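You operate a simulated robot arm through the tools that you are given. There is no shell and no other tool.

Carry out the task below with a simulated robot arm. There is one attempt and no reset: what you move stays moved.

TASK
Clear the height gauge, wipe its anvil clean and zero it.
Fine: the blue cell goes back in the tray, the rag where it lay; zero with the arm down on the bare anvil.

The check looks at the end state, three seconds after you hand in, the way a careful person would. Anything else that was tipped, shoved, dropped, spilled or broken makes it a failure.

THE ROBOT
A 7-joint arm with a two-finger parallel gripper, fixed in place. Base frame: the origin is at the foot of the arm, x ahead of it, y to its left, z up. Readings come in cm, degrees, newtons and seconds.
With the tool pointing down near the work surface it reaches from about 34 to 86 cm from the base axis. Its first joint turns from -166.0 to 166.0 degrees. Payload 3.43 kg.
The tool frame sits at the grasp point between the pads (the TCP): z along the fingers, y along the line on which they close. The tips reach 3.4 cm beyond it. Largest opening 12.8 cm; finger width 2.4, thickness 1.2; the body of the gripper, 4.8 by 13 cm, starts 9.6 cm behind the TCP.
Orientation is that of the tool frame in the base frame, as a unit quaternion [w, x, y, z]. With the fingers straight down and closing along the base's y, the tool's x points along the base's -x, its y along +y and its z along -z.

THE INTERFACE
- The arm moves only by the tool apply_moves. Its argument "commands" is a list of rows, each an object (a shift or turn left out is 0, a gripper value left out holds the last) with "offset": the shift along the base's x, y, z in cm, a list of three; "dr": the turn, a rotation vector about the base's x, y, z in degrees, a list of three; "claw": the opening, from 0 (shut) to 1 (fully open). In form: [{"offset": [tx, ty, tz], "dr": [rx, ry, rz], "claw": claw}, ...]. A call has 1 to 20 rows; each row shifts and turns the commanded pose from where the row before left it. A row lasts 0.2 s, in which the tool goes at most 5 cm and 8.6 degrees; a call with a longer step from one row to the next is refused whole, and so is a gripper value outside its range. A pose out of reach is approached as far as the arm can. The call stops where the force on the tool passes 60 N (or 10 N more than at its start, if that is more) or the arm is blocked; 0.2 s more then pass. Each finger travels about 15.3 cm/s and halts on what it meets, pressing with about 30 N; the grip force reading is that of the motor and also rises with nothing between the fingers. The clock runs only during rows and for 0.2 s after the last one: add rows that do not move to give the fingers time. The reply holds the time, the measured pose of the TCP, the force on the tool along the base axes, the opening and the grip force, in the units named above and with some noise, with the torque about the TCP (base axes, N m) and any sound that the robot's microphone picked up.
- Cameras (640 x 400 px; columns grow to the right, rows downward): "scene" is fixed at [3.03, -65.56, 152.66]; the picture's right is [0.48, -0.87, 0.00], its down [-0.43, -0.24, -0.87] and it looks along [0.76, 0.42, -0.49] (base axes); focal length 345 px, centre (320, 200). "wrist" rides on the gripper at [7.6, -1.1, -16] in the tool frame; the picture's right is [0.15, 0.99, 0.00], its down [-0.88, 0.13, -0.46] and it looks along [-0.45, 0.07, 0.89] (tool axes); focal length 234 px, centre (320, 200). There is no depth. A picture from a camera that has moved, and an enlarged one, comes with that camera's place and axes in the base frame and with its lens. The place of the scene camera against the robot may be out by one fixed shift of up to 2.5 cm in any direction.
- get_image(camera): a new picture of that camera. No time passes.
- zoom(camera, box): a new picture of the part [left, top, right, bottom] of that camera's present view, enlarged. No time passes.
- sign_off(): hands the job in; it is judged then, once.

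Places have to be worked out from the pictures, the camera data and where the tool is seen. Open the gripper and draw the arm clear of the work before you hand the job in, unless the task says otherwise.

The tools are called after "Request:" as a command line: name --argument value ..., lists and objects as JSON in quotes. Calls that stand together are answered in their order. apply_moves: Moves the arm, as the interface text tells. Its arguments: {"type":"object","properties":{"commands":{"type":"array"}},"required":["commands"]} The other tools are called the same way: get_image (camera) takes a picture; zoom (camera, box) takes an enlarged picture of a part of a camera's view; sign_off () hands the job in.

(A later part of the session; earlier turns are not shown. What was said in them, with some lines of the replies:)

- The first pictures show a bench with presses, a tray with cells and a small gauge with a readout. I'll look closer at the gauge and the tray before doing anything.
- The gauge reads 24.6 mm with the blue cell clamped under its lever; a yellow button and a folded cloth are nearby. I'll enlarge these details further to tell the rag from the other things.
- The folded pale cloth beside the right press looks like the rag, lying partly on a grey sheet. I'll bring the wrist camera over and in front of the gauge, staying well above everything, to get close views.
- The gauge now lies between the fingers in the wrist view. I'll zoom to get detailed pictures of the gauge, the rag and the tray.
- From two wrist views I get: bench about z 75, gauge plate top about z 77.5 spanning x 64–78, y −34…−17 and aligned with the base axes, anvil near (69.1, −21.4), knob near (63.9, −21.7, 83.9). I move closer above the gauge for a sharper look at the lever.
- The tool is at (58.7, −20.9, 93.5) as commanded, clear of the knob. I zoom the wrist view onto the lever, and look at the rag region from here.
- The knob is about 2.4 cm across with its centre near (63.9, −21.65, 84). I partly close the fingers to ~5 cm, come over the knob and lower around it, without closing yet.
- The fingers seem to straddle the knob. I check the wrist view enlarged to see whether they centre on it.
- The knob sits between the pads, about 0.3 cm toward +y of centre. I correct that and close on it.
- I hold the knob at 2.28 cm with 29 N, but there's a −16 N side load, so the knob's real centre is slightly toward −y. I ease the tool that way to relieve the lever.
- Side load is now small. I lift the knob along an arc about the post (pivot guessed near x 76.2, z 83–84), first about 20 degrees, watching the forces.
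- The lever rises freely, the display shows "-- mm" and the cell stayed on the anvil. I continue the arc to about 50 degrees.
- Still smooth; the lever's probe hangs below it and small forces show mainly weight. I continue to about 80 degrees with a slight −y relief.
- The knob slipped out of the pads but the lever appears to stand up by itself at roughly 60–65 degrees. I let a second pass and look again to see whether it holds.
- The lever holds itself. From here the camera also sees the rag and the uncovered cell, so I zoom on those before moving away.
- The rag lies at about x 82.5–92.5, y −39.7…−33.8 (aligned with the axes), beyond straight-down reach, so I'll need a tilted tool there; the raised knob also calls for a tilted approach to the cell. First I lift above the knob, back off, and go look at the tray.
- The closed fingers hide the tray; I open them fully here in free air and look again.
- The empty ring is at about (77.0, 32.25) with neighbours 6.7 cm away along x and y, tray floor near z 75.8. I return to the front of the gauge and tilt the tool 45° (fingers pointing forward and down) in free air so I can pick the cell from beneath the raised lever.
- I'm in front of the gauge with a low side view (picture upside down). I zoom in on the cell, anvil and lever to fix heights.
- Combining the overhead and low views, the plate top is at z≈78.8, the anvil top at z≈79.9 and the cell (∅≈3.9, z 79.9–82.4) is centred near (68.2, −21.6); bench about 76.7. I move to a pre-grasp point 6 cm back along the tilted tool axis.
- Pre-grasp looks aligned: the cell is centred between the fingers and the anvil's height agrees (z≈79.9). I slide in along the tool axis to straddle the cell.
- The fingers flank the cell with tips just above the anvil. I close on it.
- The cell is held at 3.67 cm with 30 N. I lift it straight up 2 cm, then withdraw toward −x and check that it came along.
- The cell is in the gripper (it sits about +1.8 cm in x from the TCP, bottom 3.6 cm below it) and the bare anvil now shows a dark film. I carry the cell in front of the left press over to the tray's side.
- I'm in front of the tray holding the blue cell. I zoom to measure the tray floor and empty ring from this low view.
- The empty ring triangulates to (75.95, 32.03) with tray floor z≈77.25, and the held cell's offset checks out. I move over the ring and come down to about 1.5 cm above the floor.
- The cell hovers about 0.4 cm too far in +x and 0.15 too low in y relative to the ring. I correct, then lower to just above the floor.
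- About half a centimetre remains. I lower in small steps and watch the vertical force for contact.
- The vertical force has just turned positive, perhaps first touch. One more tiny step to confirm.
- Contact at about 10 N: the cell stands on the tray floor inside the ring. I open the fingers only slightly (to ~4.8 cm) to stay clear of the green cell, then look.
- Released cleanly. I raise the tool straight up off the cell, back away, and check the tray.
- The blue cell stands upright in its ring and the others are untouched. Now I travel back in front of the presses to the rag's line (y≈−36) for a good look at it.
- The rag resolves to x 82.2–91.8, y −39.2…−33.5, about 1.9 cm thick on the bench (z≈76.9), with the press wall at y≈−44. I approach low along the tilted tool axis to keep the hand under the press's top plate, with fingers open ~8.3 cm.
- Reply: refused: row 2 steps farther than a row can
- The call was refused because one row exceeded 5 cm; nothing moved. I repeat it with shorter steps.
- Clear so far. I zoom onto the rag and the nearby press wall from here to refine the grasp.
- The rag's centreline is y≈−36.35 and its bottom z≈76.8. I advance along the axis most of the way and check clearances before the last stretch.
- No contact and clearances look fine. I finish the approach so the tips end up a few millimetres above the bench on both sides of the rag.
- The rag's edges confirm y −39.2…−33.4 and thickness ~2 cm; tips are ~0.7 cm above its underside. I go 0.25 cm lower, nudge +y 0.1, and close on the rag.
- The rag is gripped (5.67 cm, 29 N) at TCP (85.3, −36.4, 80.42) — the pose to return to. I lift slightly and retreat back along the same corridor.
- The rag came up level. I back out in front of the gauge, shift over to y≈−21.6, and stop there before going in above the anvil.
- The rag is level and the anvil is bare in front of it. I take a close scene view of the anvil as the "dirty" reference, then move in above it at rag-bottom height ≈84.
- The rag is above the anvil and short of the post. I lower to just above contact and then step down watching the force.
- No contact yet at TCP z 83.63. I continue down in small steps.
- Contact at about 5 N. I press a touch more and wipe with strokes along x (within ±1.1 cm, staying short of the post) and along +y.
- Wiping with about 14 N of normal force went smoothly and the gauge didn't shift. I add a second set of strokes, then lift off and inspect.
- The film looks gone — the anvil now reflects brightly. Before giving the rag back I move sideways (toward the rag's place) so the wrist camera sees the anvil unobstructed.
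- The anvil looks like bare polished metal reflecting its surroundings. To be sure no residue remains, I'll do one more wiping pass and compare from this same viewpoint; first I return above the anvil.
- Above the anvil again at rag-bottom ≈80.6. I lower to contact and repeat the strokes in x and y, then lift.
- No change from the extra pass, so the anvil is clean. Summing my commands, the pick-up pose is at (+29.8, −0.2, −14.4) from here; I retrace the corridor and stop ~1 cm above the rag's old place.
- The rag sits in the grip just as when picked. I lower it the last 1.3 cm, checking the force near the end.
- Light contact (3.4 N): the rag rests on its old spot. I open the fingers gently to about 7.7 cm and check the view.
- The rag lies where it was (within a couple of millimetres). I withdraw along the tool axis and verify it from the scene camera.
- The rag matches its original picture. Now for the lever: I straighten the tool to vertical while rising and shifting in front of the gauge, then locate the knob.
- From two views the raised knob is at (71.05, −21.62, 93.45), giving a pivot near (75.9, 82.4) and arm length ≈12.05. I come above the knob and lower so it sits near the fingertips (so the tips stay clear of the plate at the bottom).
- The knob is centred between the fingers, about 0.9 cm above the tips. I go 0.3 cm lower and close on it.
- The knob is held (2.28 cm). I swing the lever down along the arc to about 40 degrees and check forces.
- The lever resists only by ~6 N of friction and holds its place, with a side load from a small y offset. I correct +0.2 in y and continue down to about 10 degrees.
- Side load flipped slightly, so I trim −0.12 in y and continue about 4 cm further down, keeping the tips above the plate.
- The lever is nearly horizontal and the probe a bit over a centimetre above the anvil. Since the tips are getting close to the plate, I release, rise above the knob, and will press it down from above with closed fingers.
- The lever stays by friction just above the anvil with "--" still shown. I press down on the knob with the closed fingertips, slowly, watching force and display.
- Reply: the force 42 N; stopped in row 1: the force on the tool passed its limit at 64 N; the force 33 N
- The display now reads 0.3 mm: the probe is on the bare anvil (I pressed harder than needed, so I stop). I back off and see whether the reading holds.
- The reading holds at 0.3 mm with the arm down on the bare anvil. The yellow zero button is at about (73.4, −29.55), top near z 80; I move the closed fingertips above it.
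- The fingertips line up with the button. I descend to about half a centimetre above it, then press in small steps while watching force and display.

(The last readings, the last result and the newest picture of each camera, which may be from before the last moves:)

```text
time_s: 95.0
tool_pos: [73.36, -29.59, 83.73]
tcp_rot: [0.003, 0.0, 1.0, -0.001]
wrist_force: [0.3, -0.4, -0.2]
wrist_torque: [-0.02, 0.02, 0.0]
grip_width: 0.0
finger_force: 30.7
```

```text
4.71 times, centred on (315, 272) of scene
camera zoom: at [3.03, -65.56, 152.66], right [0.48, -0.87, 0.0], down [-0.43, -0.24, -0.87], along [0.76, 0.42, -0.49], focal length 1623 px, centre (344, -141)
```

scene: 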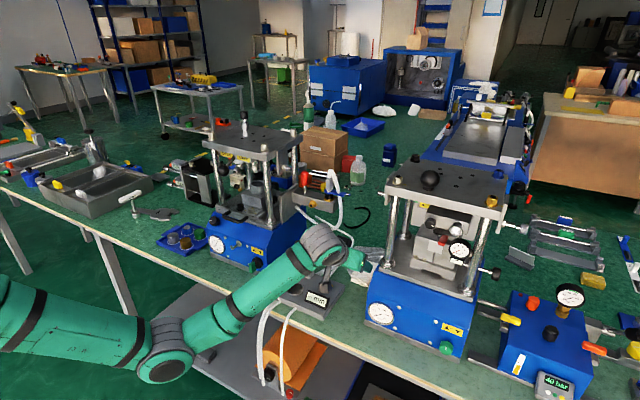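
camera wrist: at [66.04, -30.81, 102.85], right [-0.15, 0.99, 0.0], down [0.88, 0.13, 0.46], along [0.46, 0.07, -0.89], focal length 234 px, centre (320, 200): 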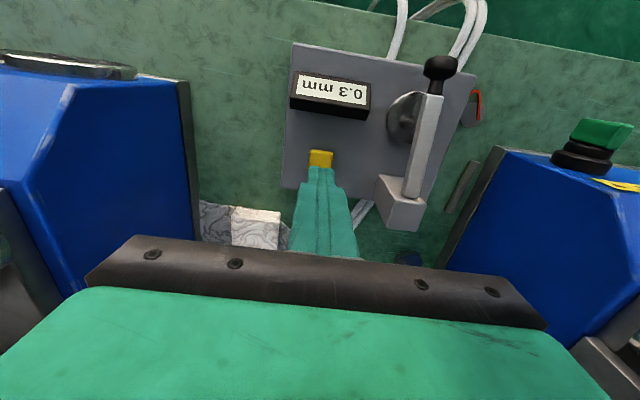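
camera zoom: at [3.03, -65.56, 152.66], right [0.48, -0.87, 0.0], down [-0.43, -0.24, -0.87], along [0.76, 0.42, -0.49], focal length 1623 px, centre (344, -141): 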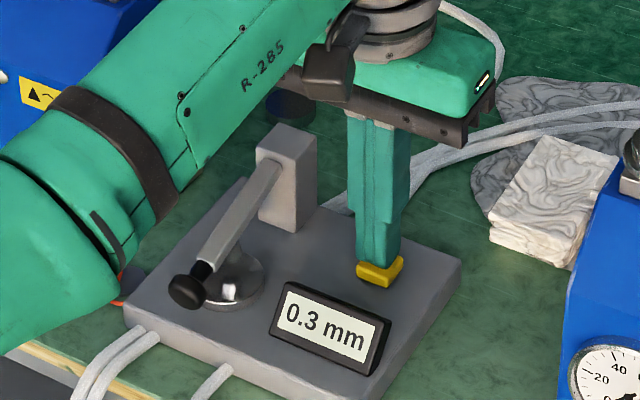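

Tips are at z≈80.3, not touching yet. I continue in ~0.12 cm steps.

Request:
apply_moves --commands '[{"offset": [0, 0, -0.12]}, {"offset": [0, 0, 0]}]'

Request:
apply_moves --commands '[{"offset": [0, 0, -0.12]}, {"offset": [0, 0, 0]}]'

Request:
zoom --camera "scene" --box '[280, 260, 350, 315]'

```text
time_s: 95.6
tool_pos: [73.35, -29.59, 83.69]
tcp_rot: [0.003, 0.0, 1.0, 0.0]
wrist_force: [0.2, 0.1, 0.0]
wrist_torque: [0.0, -0.01, -0.01]
grip_width: 0.0
finger_force: 30.5
```

```text
time_s: 96.2
tool_pos: [73.37, -29.55, 83.58]
tcp_rot: [0.003, 0.001, 1.0, -0.001]
wrist_force: [-0.3, 0.8, 0.2]
wrist_torque: [0.03, -0.01, 0.01]
grip_width: 0.0
finger_force: 30.0
```

```text
7.27 times, centred on (315, 288) of scene
camera zoom: at [3.03, -65.56, 152.66], right [0.48, -0.87, 0.0], down [-0.43, -0.24, -0.87], along [0.76, 0.42, -0.49], focal length 2508 px, centre (356, -436)
```

zoom: 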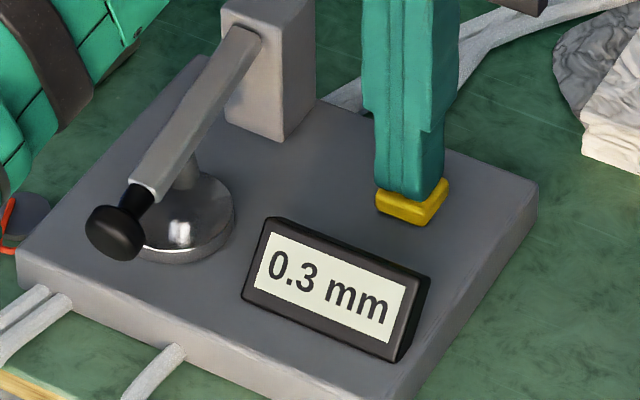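

Still free at tip z≈80.15. I keep stepping down.

Request:
apply_moves --commands '[{"offset": [0, 0, -0.12]}, {"offset": [0, 0, 0]}]'

Request:
apply_moves --commands '[{"offset": [0, 0, -0.12]}, {"offset": [0, 0, 0]}]'

Request:
zoom --camera "scene" --box '[280, 260, 350, 315]'

```text
time_s: 96.8
tool_pos: [73.27, -29.44, 83.48]
tcp_rot: [0.004, 0.0, 1.0, -0.001]
wrist_force: [0.7, -0.9, 0.4]
wrist_torque: [0.02, -0.03, -0.01]
grip_width: 0.0
finger_force: 30.1
```

```text
time_s: 97.4
tool_pos: [73.32, -29.49, 83.28]
tcp_rot: [0.004, 0.0, 1.0, -0.001]
wrist_force: [0.5, 0.4, 1.9]
wrist_torque: [0.01, 0.03, -0.04]
grip_width: 0.0
finger_force: 30.2
heard: click
```

```text
7.27 times, centred on (315, 288) of scene
camera zoom: at [3.03, -65.56, 152.66], right [0.48, -0.87, 0.0], down [-0.43, -0.24, -0.87], along [0.76, 0.42, -0.49], focal length 2508 px, centre (356, -436)
```

zoom: 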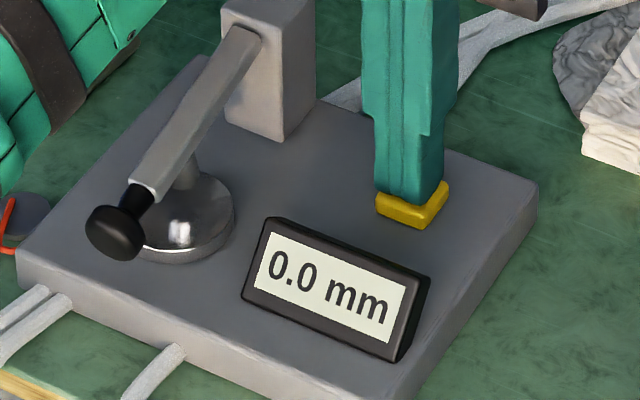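

A click, and the display reads 0.0 mm. I lift straight up off the button and draw the arm back and up, opening the gripper in free air.

Request:
apply_moves --commands '[{"offset": [0, 0, 0.8]}, {"offset": [0, 0, 2.5]}, {"offset": [0, 0, 4]}, {"offset": [0, 0, 4]}, {"offset": [-4, 0, 2.5]}, {"offset": [-4, 0, 2.5]}, {"offset": [-4, 0, 2.5]}, {"offset": [-4, 0, 2.0]}, {"offset": [-3, 0, 0], "claw": 1.0}, {"offset": [0, 0, 0]}, {"offset": [0, 0, 0]}, {"offset": [0, 0, 0]}]'

Request:
get_image --camera "scene"

Request:
get_image --camera "wrist"

Request:
zoom --camera "scene" --box '[250, 230, 390, 320]'

Request:
zoom --camera "scene" --box '[130, 180, 270, 270]'

```text
time_s: 100.0
tool_pos: [54.23, -29.63, 104.06]
tcp_rot: [0.003, 0.001, 1.0, -0.002]
wrist_force: [-0.3, 0.1, 0.6]
wrist_torque: [0.03, 0.0, -0.03]
grip_width: 12.78
finger_force: 0.2
```

```text
taken
```

scene: 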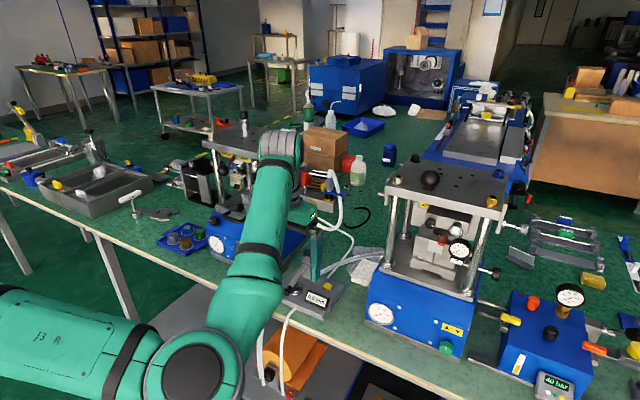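

```text
taken
camera wrist: at [46.74, -30.77, 120.07], right [-0.15, 0.99, 0.0], down [0.88, 0.13, 0.46], along [0.46, 0.07, -0.89], focal length 234 px, centre (320, 200)
```

wrist: 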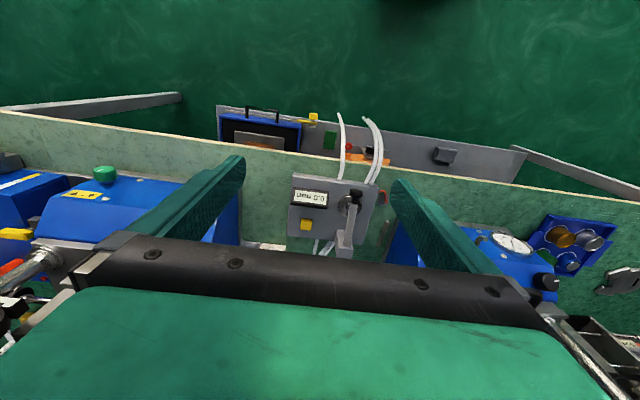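

```text
4.44 times, centred on (320, 275) of scene
camera zoom: at [3.03, -65.56, 152.66], right [0.48, -0.87, 0.0], down [-0.43, -0.24, -0.87], along [0.76, 0.42, -0.49], focal length 1533 px, centre (320, -133)
```

zoom: 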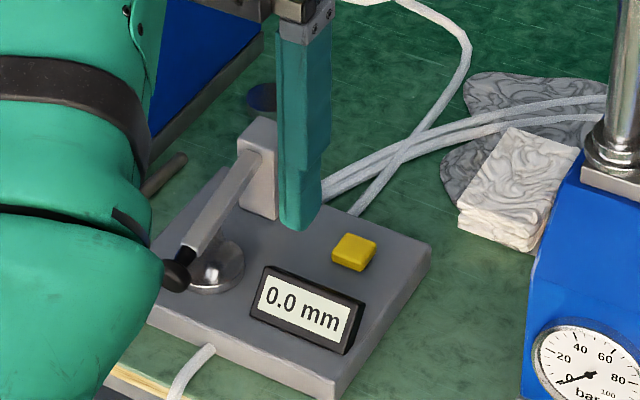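

```text
4.44 times, centred on (200, 225) of scene
camera zoom: at [3.03, -65.56, 152.66], right [0.48, -0.87, 0.0], down [-0.43, -0.24, -0.87], along [0.76, 0.42, -0.49], focal length 1533 px, centre (853, 89)
```

zoom: 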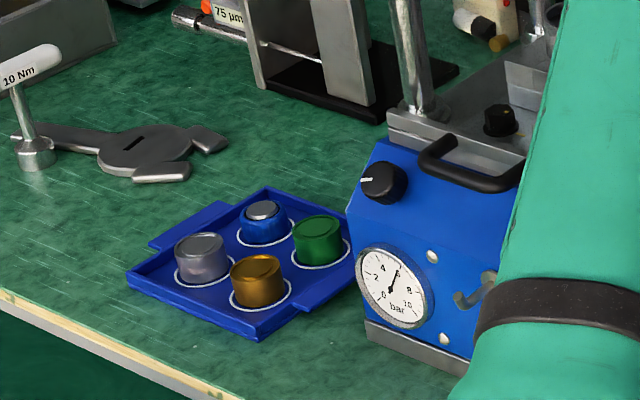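

Display shows 0.0 mm, rag, tray and gauge are in place. I take a last close look at the anvil and lever, and the tray, from the wrist camera.

Request:
zoom --camera "wrist" --box '[270, 160, 400, 260]'

Request:
zoom --camera "wrist" --box '[330, 180, 380, 225]'

Request:
zoom --camera "wrist" --box '[520, 200, 640, 290]'

```text
4.00 times, centred on (335, 210) of wrist
camera zoom: at [46.74, -30.77, 120.07], right [-0.15, 0.99, 0.0], down [0.88, 0.13, 0.46], along [0.46, 0.07, -0.89], focal length 937 px, centre (260, 160)
```

zoom: 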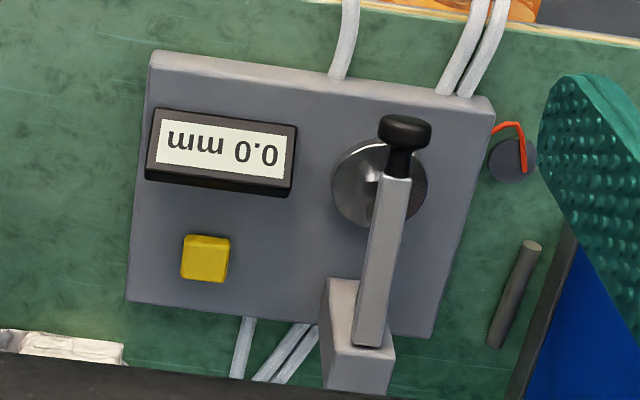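

```text
8.89 times, centred on (355, 202) of wrist
camera zoom: at [46.74, -30.77, 120.07], right [-0.15, 0.99, 0.0], down [0.88, 0.13, 0.46], along [0.46, 0.07, -0.89], focal length 2082 px, centre (9, 178)
```

zoom: 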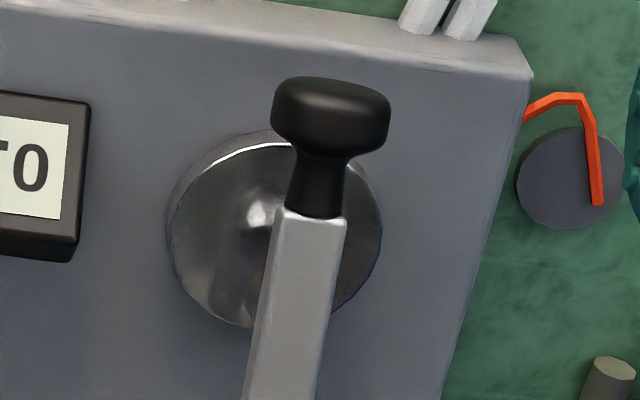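

```text
4.44 times, centred on (580, 245) of wrist
camera zoom: at [46.74, -30.77, 120.07], right [-0.15, 0.99, 0.0], down [0.88, 0.13, 0.46], along [0.46, 0.07, -0.89], focal length 1041 px, centre (-836, 0)
```

zoom: 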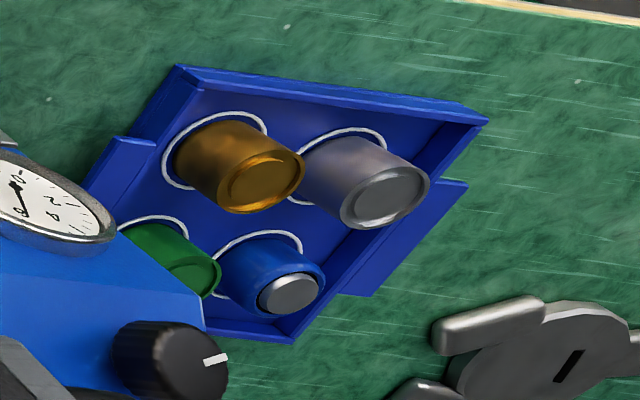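

Everything checks: anvil shiny and bare under the lowered arm, 0.0 mm, cell in its ring, rag in place. I raise the arm further clear of the work before handing in.

Request:
apply_moves --commands '[{"offset": [0, 2, 4]}, {"offset": [0, 3, 3.5]}, {"offset": [0, 3, 3]}, {"offset": [0, 0, 0]}, {"offset": [0, 0, 0]}]'

Request:
get_image --camera "scene"

Request:
zoom --camera "wrist" --box '[240, 130, 400, 240]'

```text
time_s: 101.2
tool_pos: [54.14, -21.59, 114.24]
tcp_rot: [0.003, 0.001, 1.0, -0.001]
wrist_force: [-0.1, -0.7, -0.1]
wrist_torque: [0.01, -0.03, 0.02]
grip_width: 12.8
finger_force: 0.1
```

```text
taken
```

scene: 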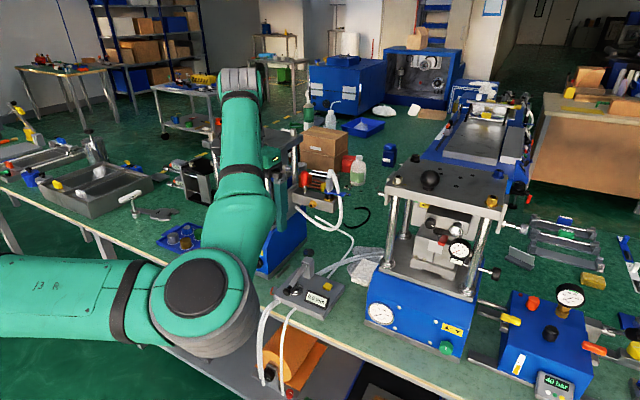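

```text
3.64 times, centred on (320, 185) of wrist
camera zoom: at [46.65, -22.72, 130.34], right [-0.15, 0.99, 0.0], down [0.88, 0.13, 0.46], along [0.46, 0.07, -0.89], focal length 852 px, centre (320, 254)
```

zoom: 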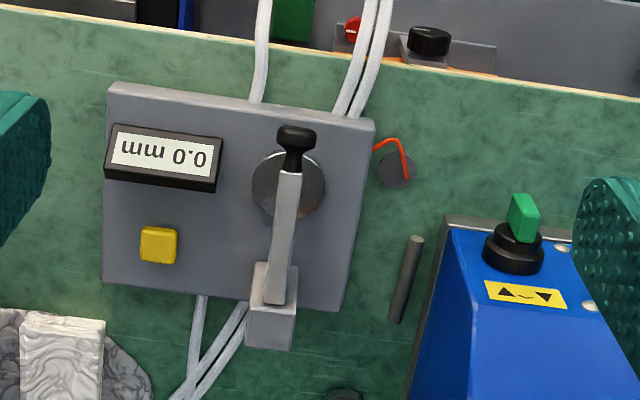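

The gripper is open and the arm is clear. The gauge reads 0.0 mm with its arm on the clean anvil, so I hand the job in.

Request:
sign_off

```text
The job is handed in.
```

The gauge is cleared, its anvil is wiped, and it reads 0.0 mm with the arm down on the bare anvil. I handed the job in with the gripper open and the arm clear of the bench.

- **Blue cell:** it stands upright in the empty ring of the tray, and the other three cells were not touched.
- **Anvil:** I wiped it in several passes with the folded rag. A last extra pass made no visible difference, so I judged it clean.
- **Rag:** it is back where it lay, within a couple of millimetres by the pictures.
- **Zero:** the bare anvil read 0.3 mm before I pressed the yellow button; the button clicked and the display went to 0.0.

When pressing the gauge arm down onto the anvil I overshot, and the force reached 64 N before the move stopped itself. The reading held steady afterwards, and in the pictures the gauge sits exactly where it did at the start.
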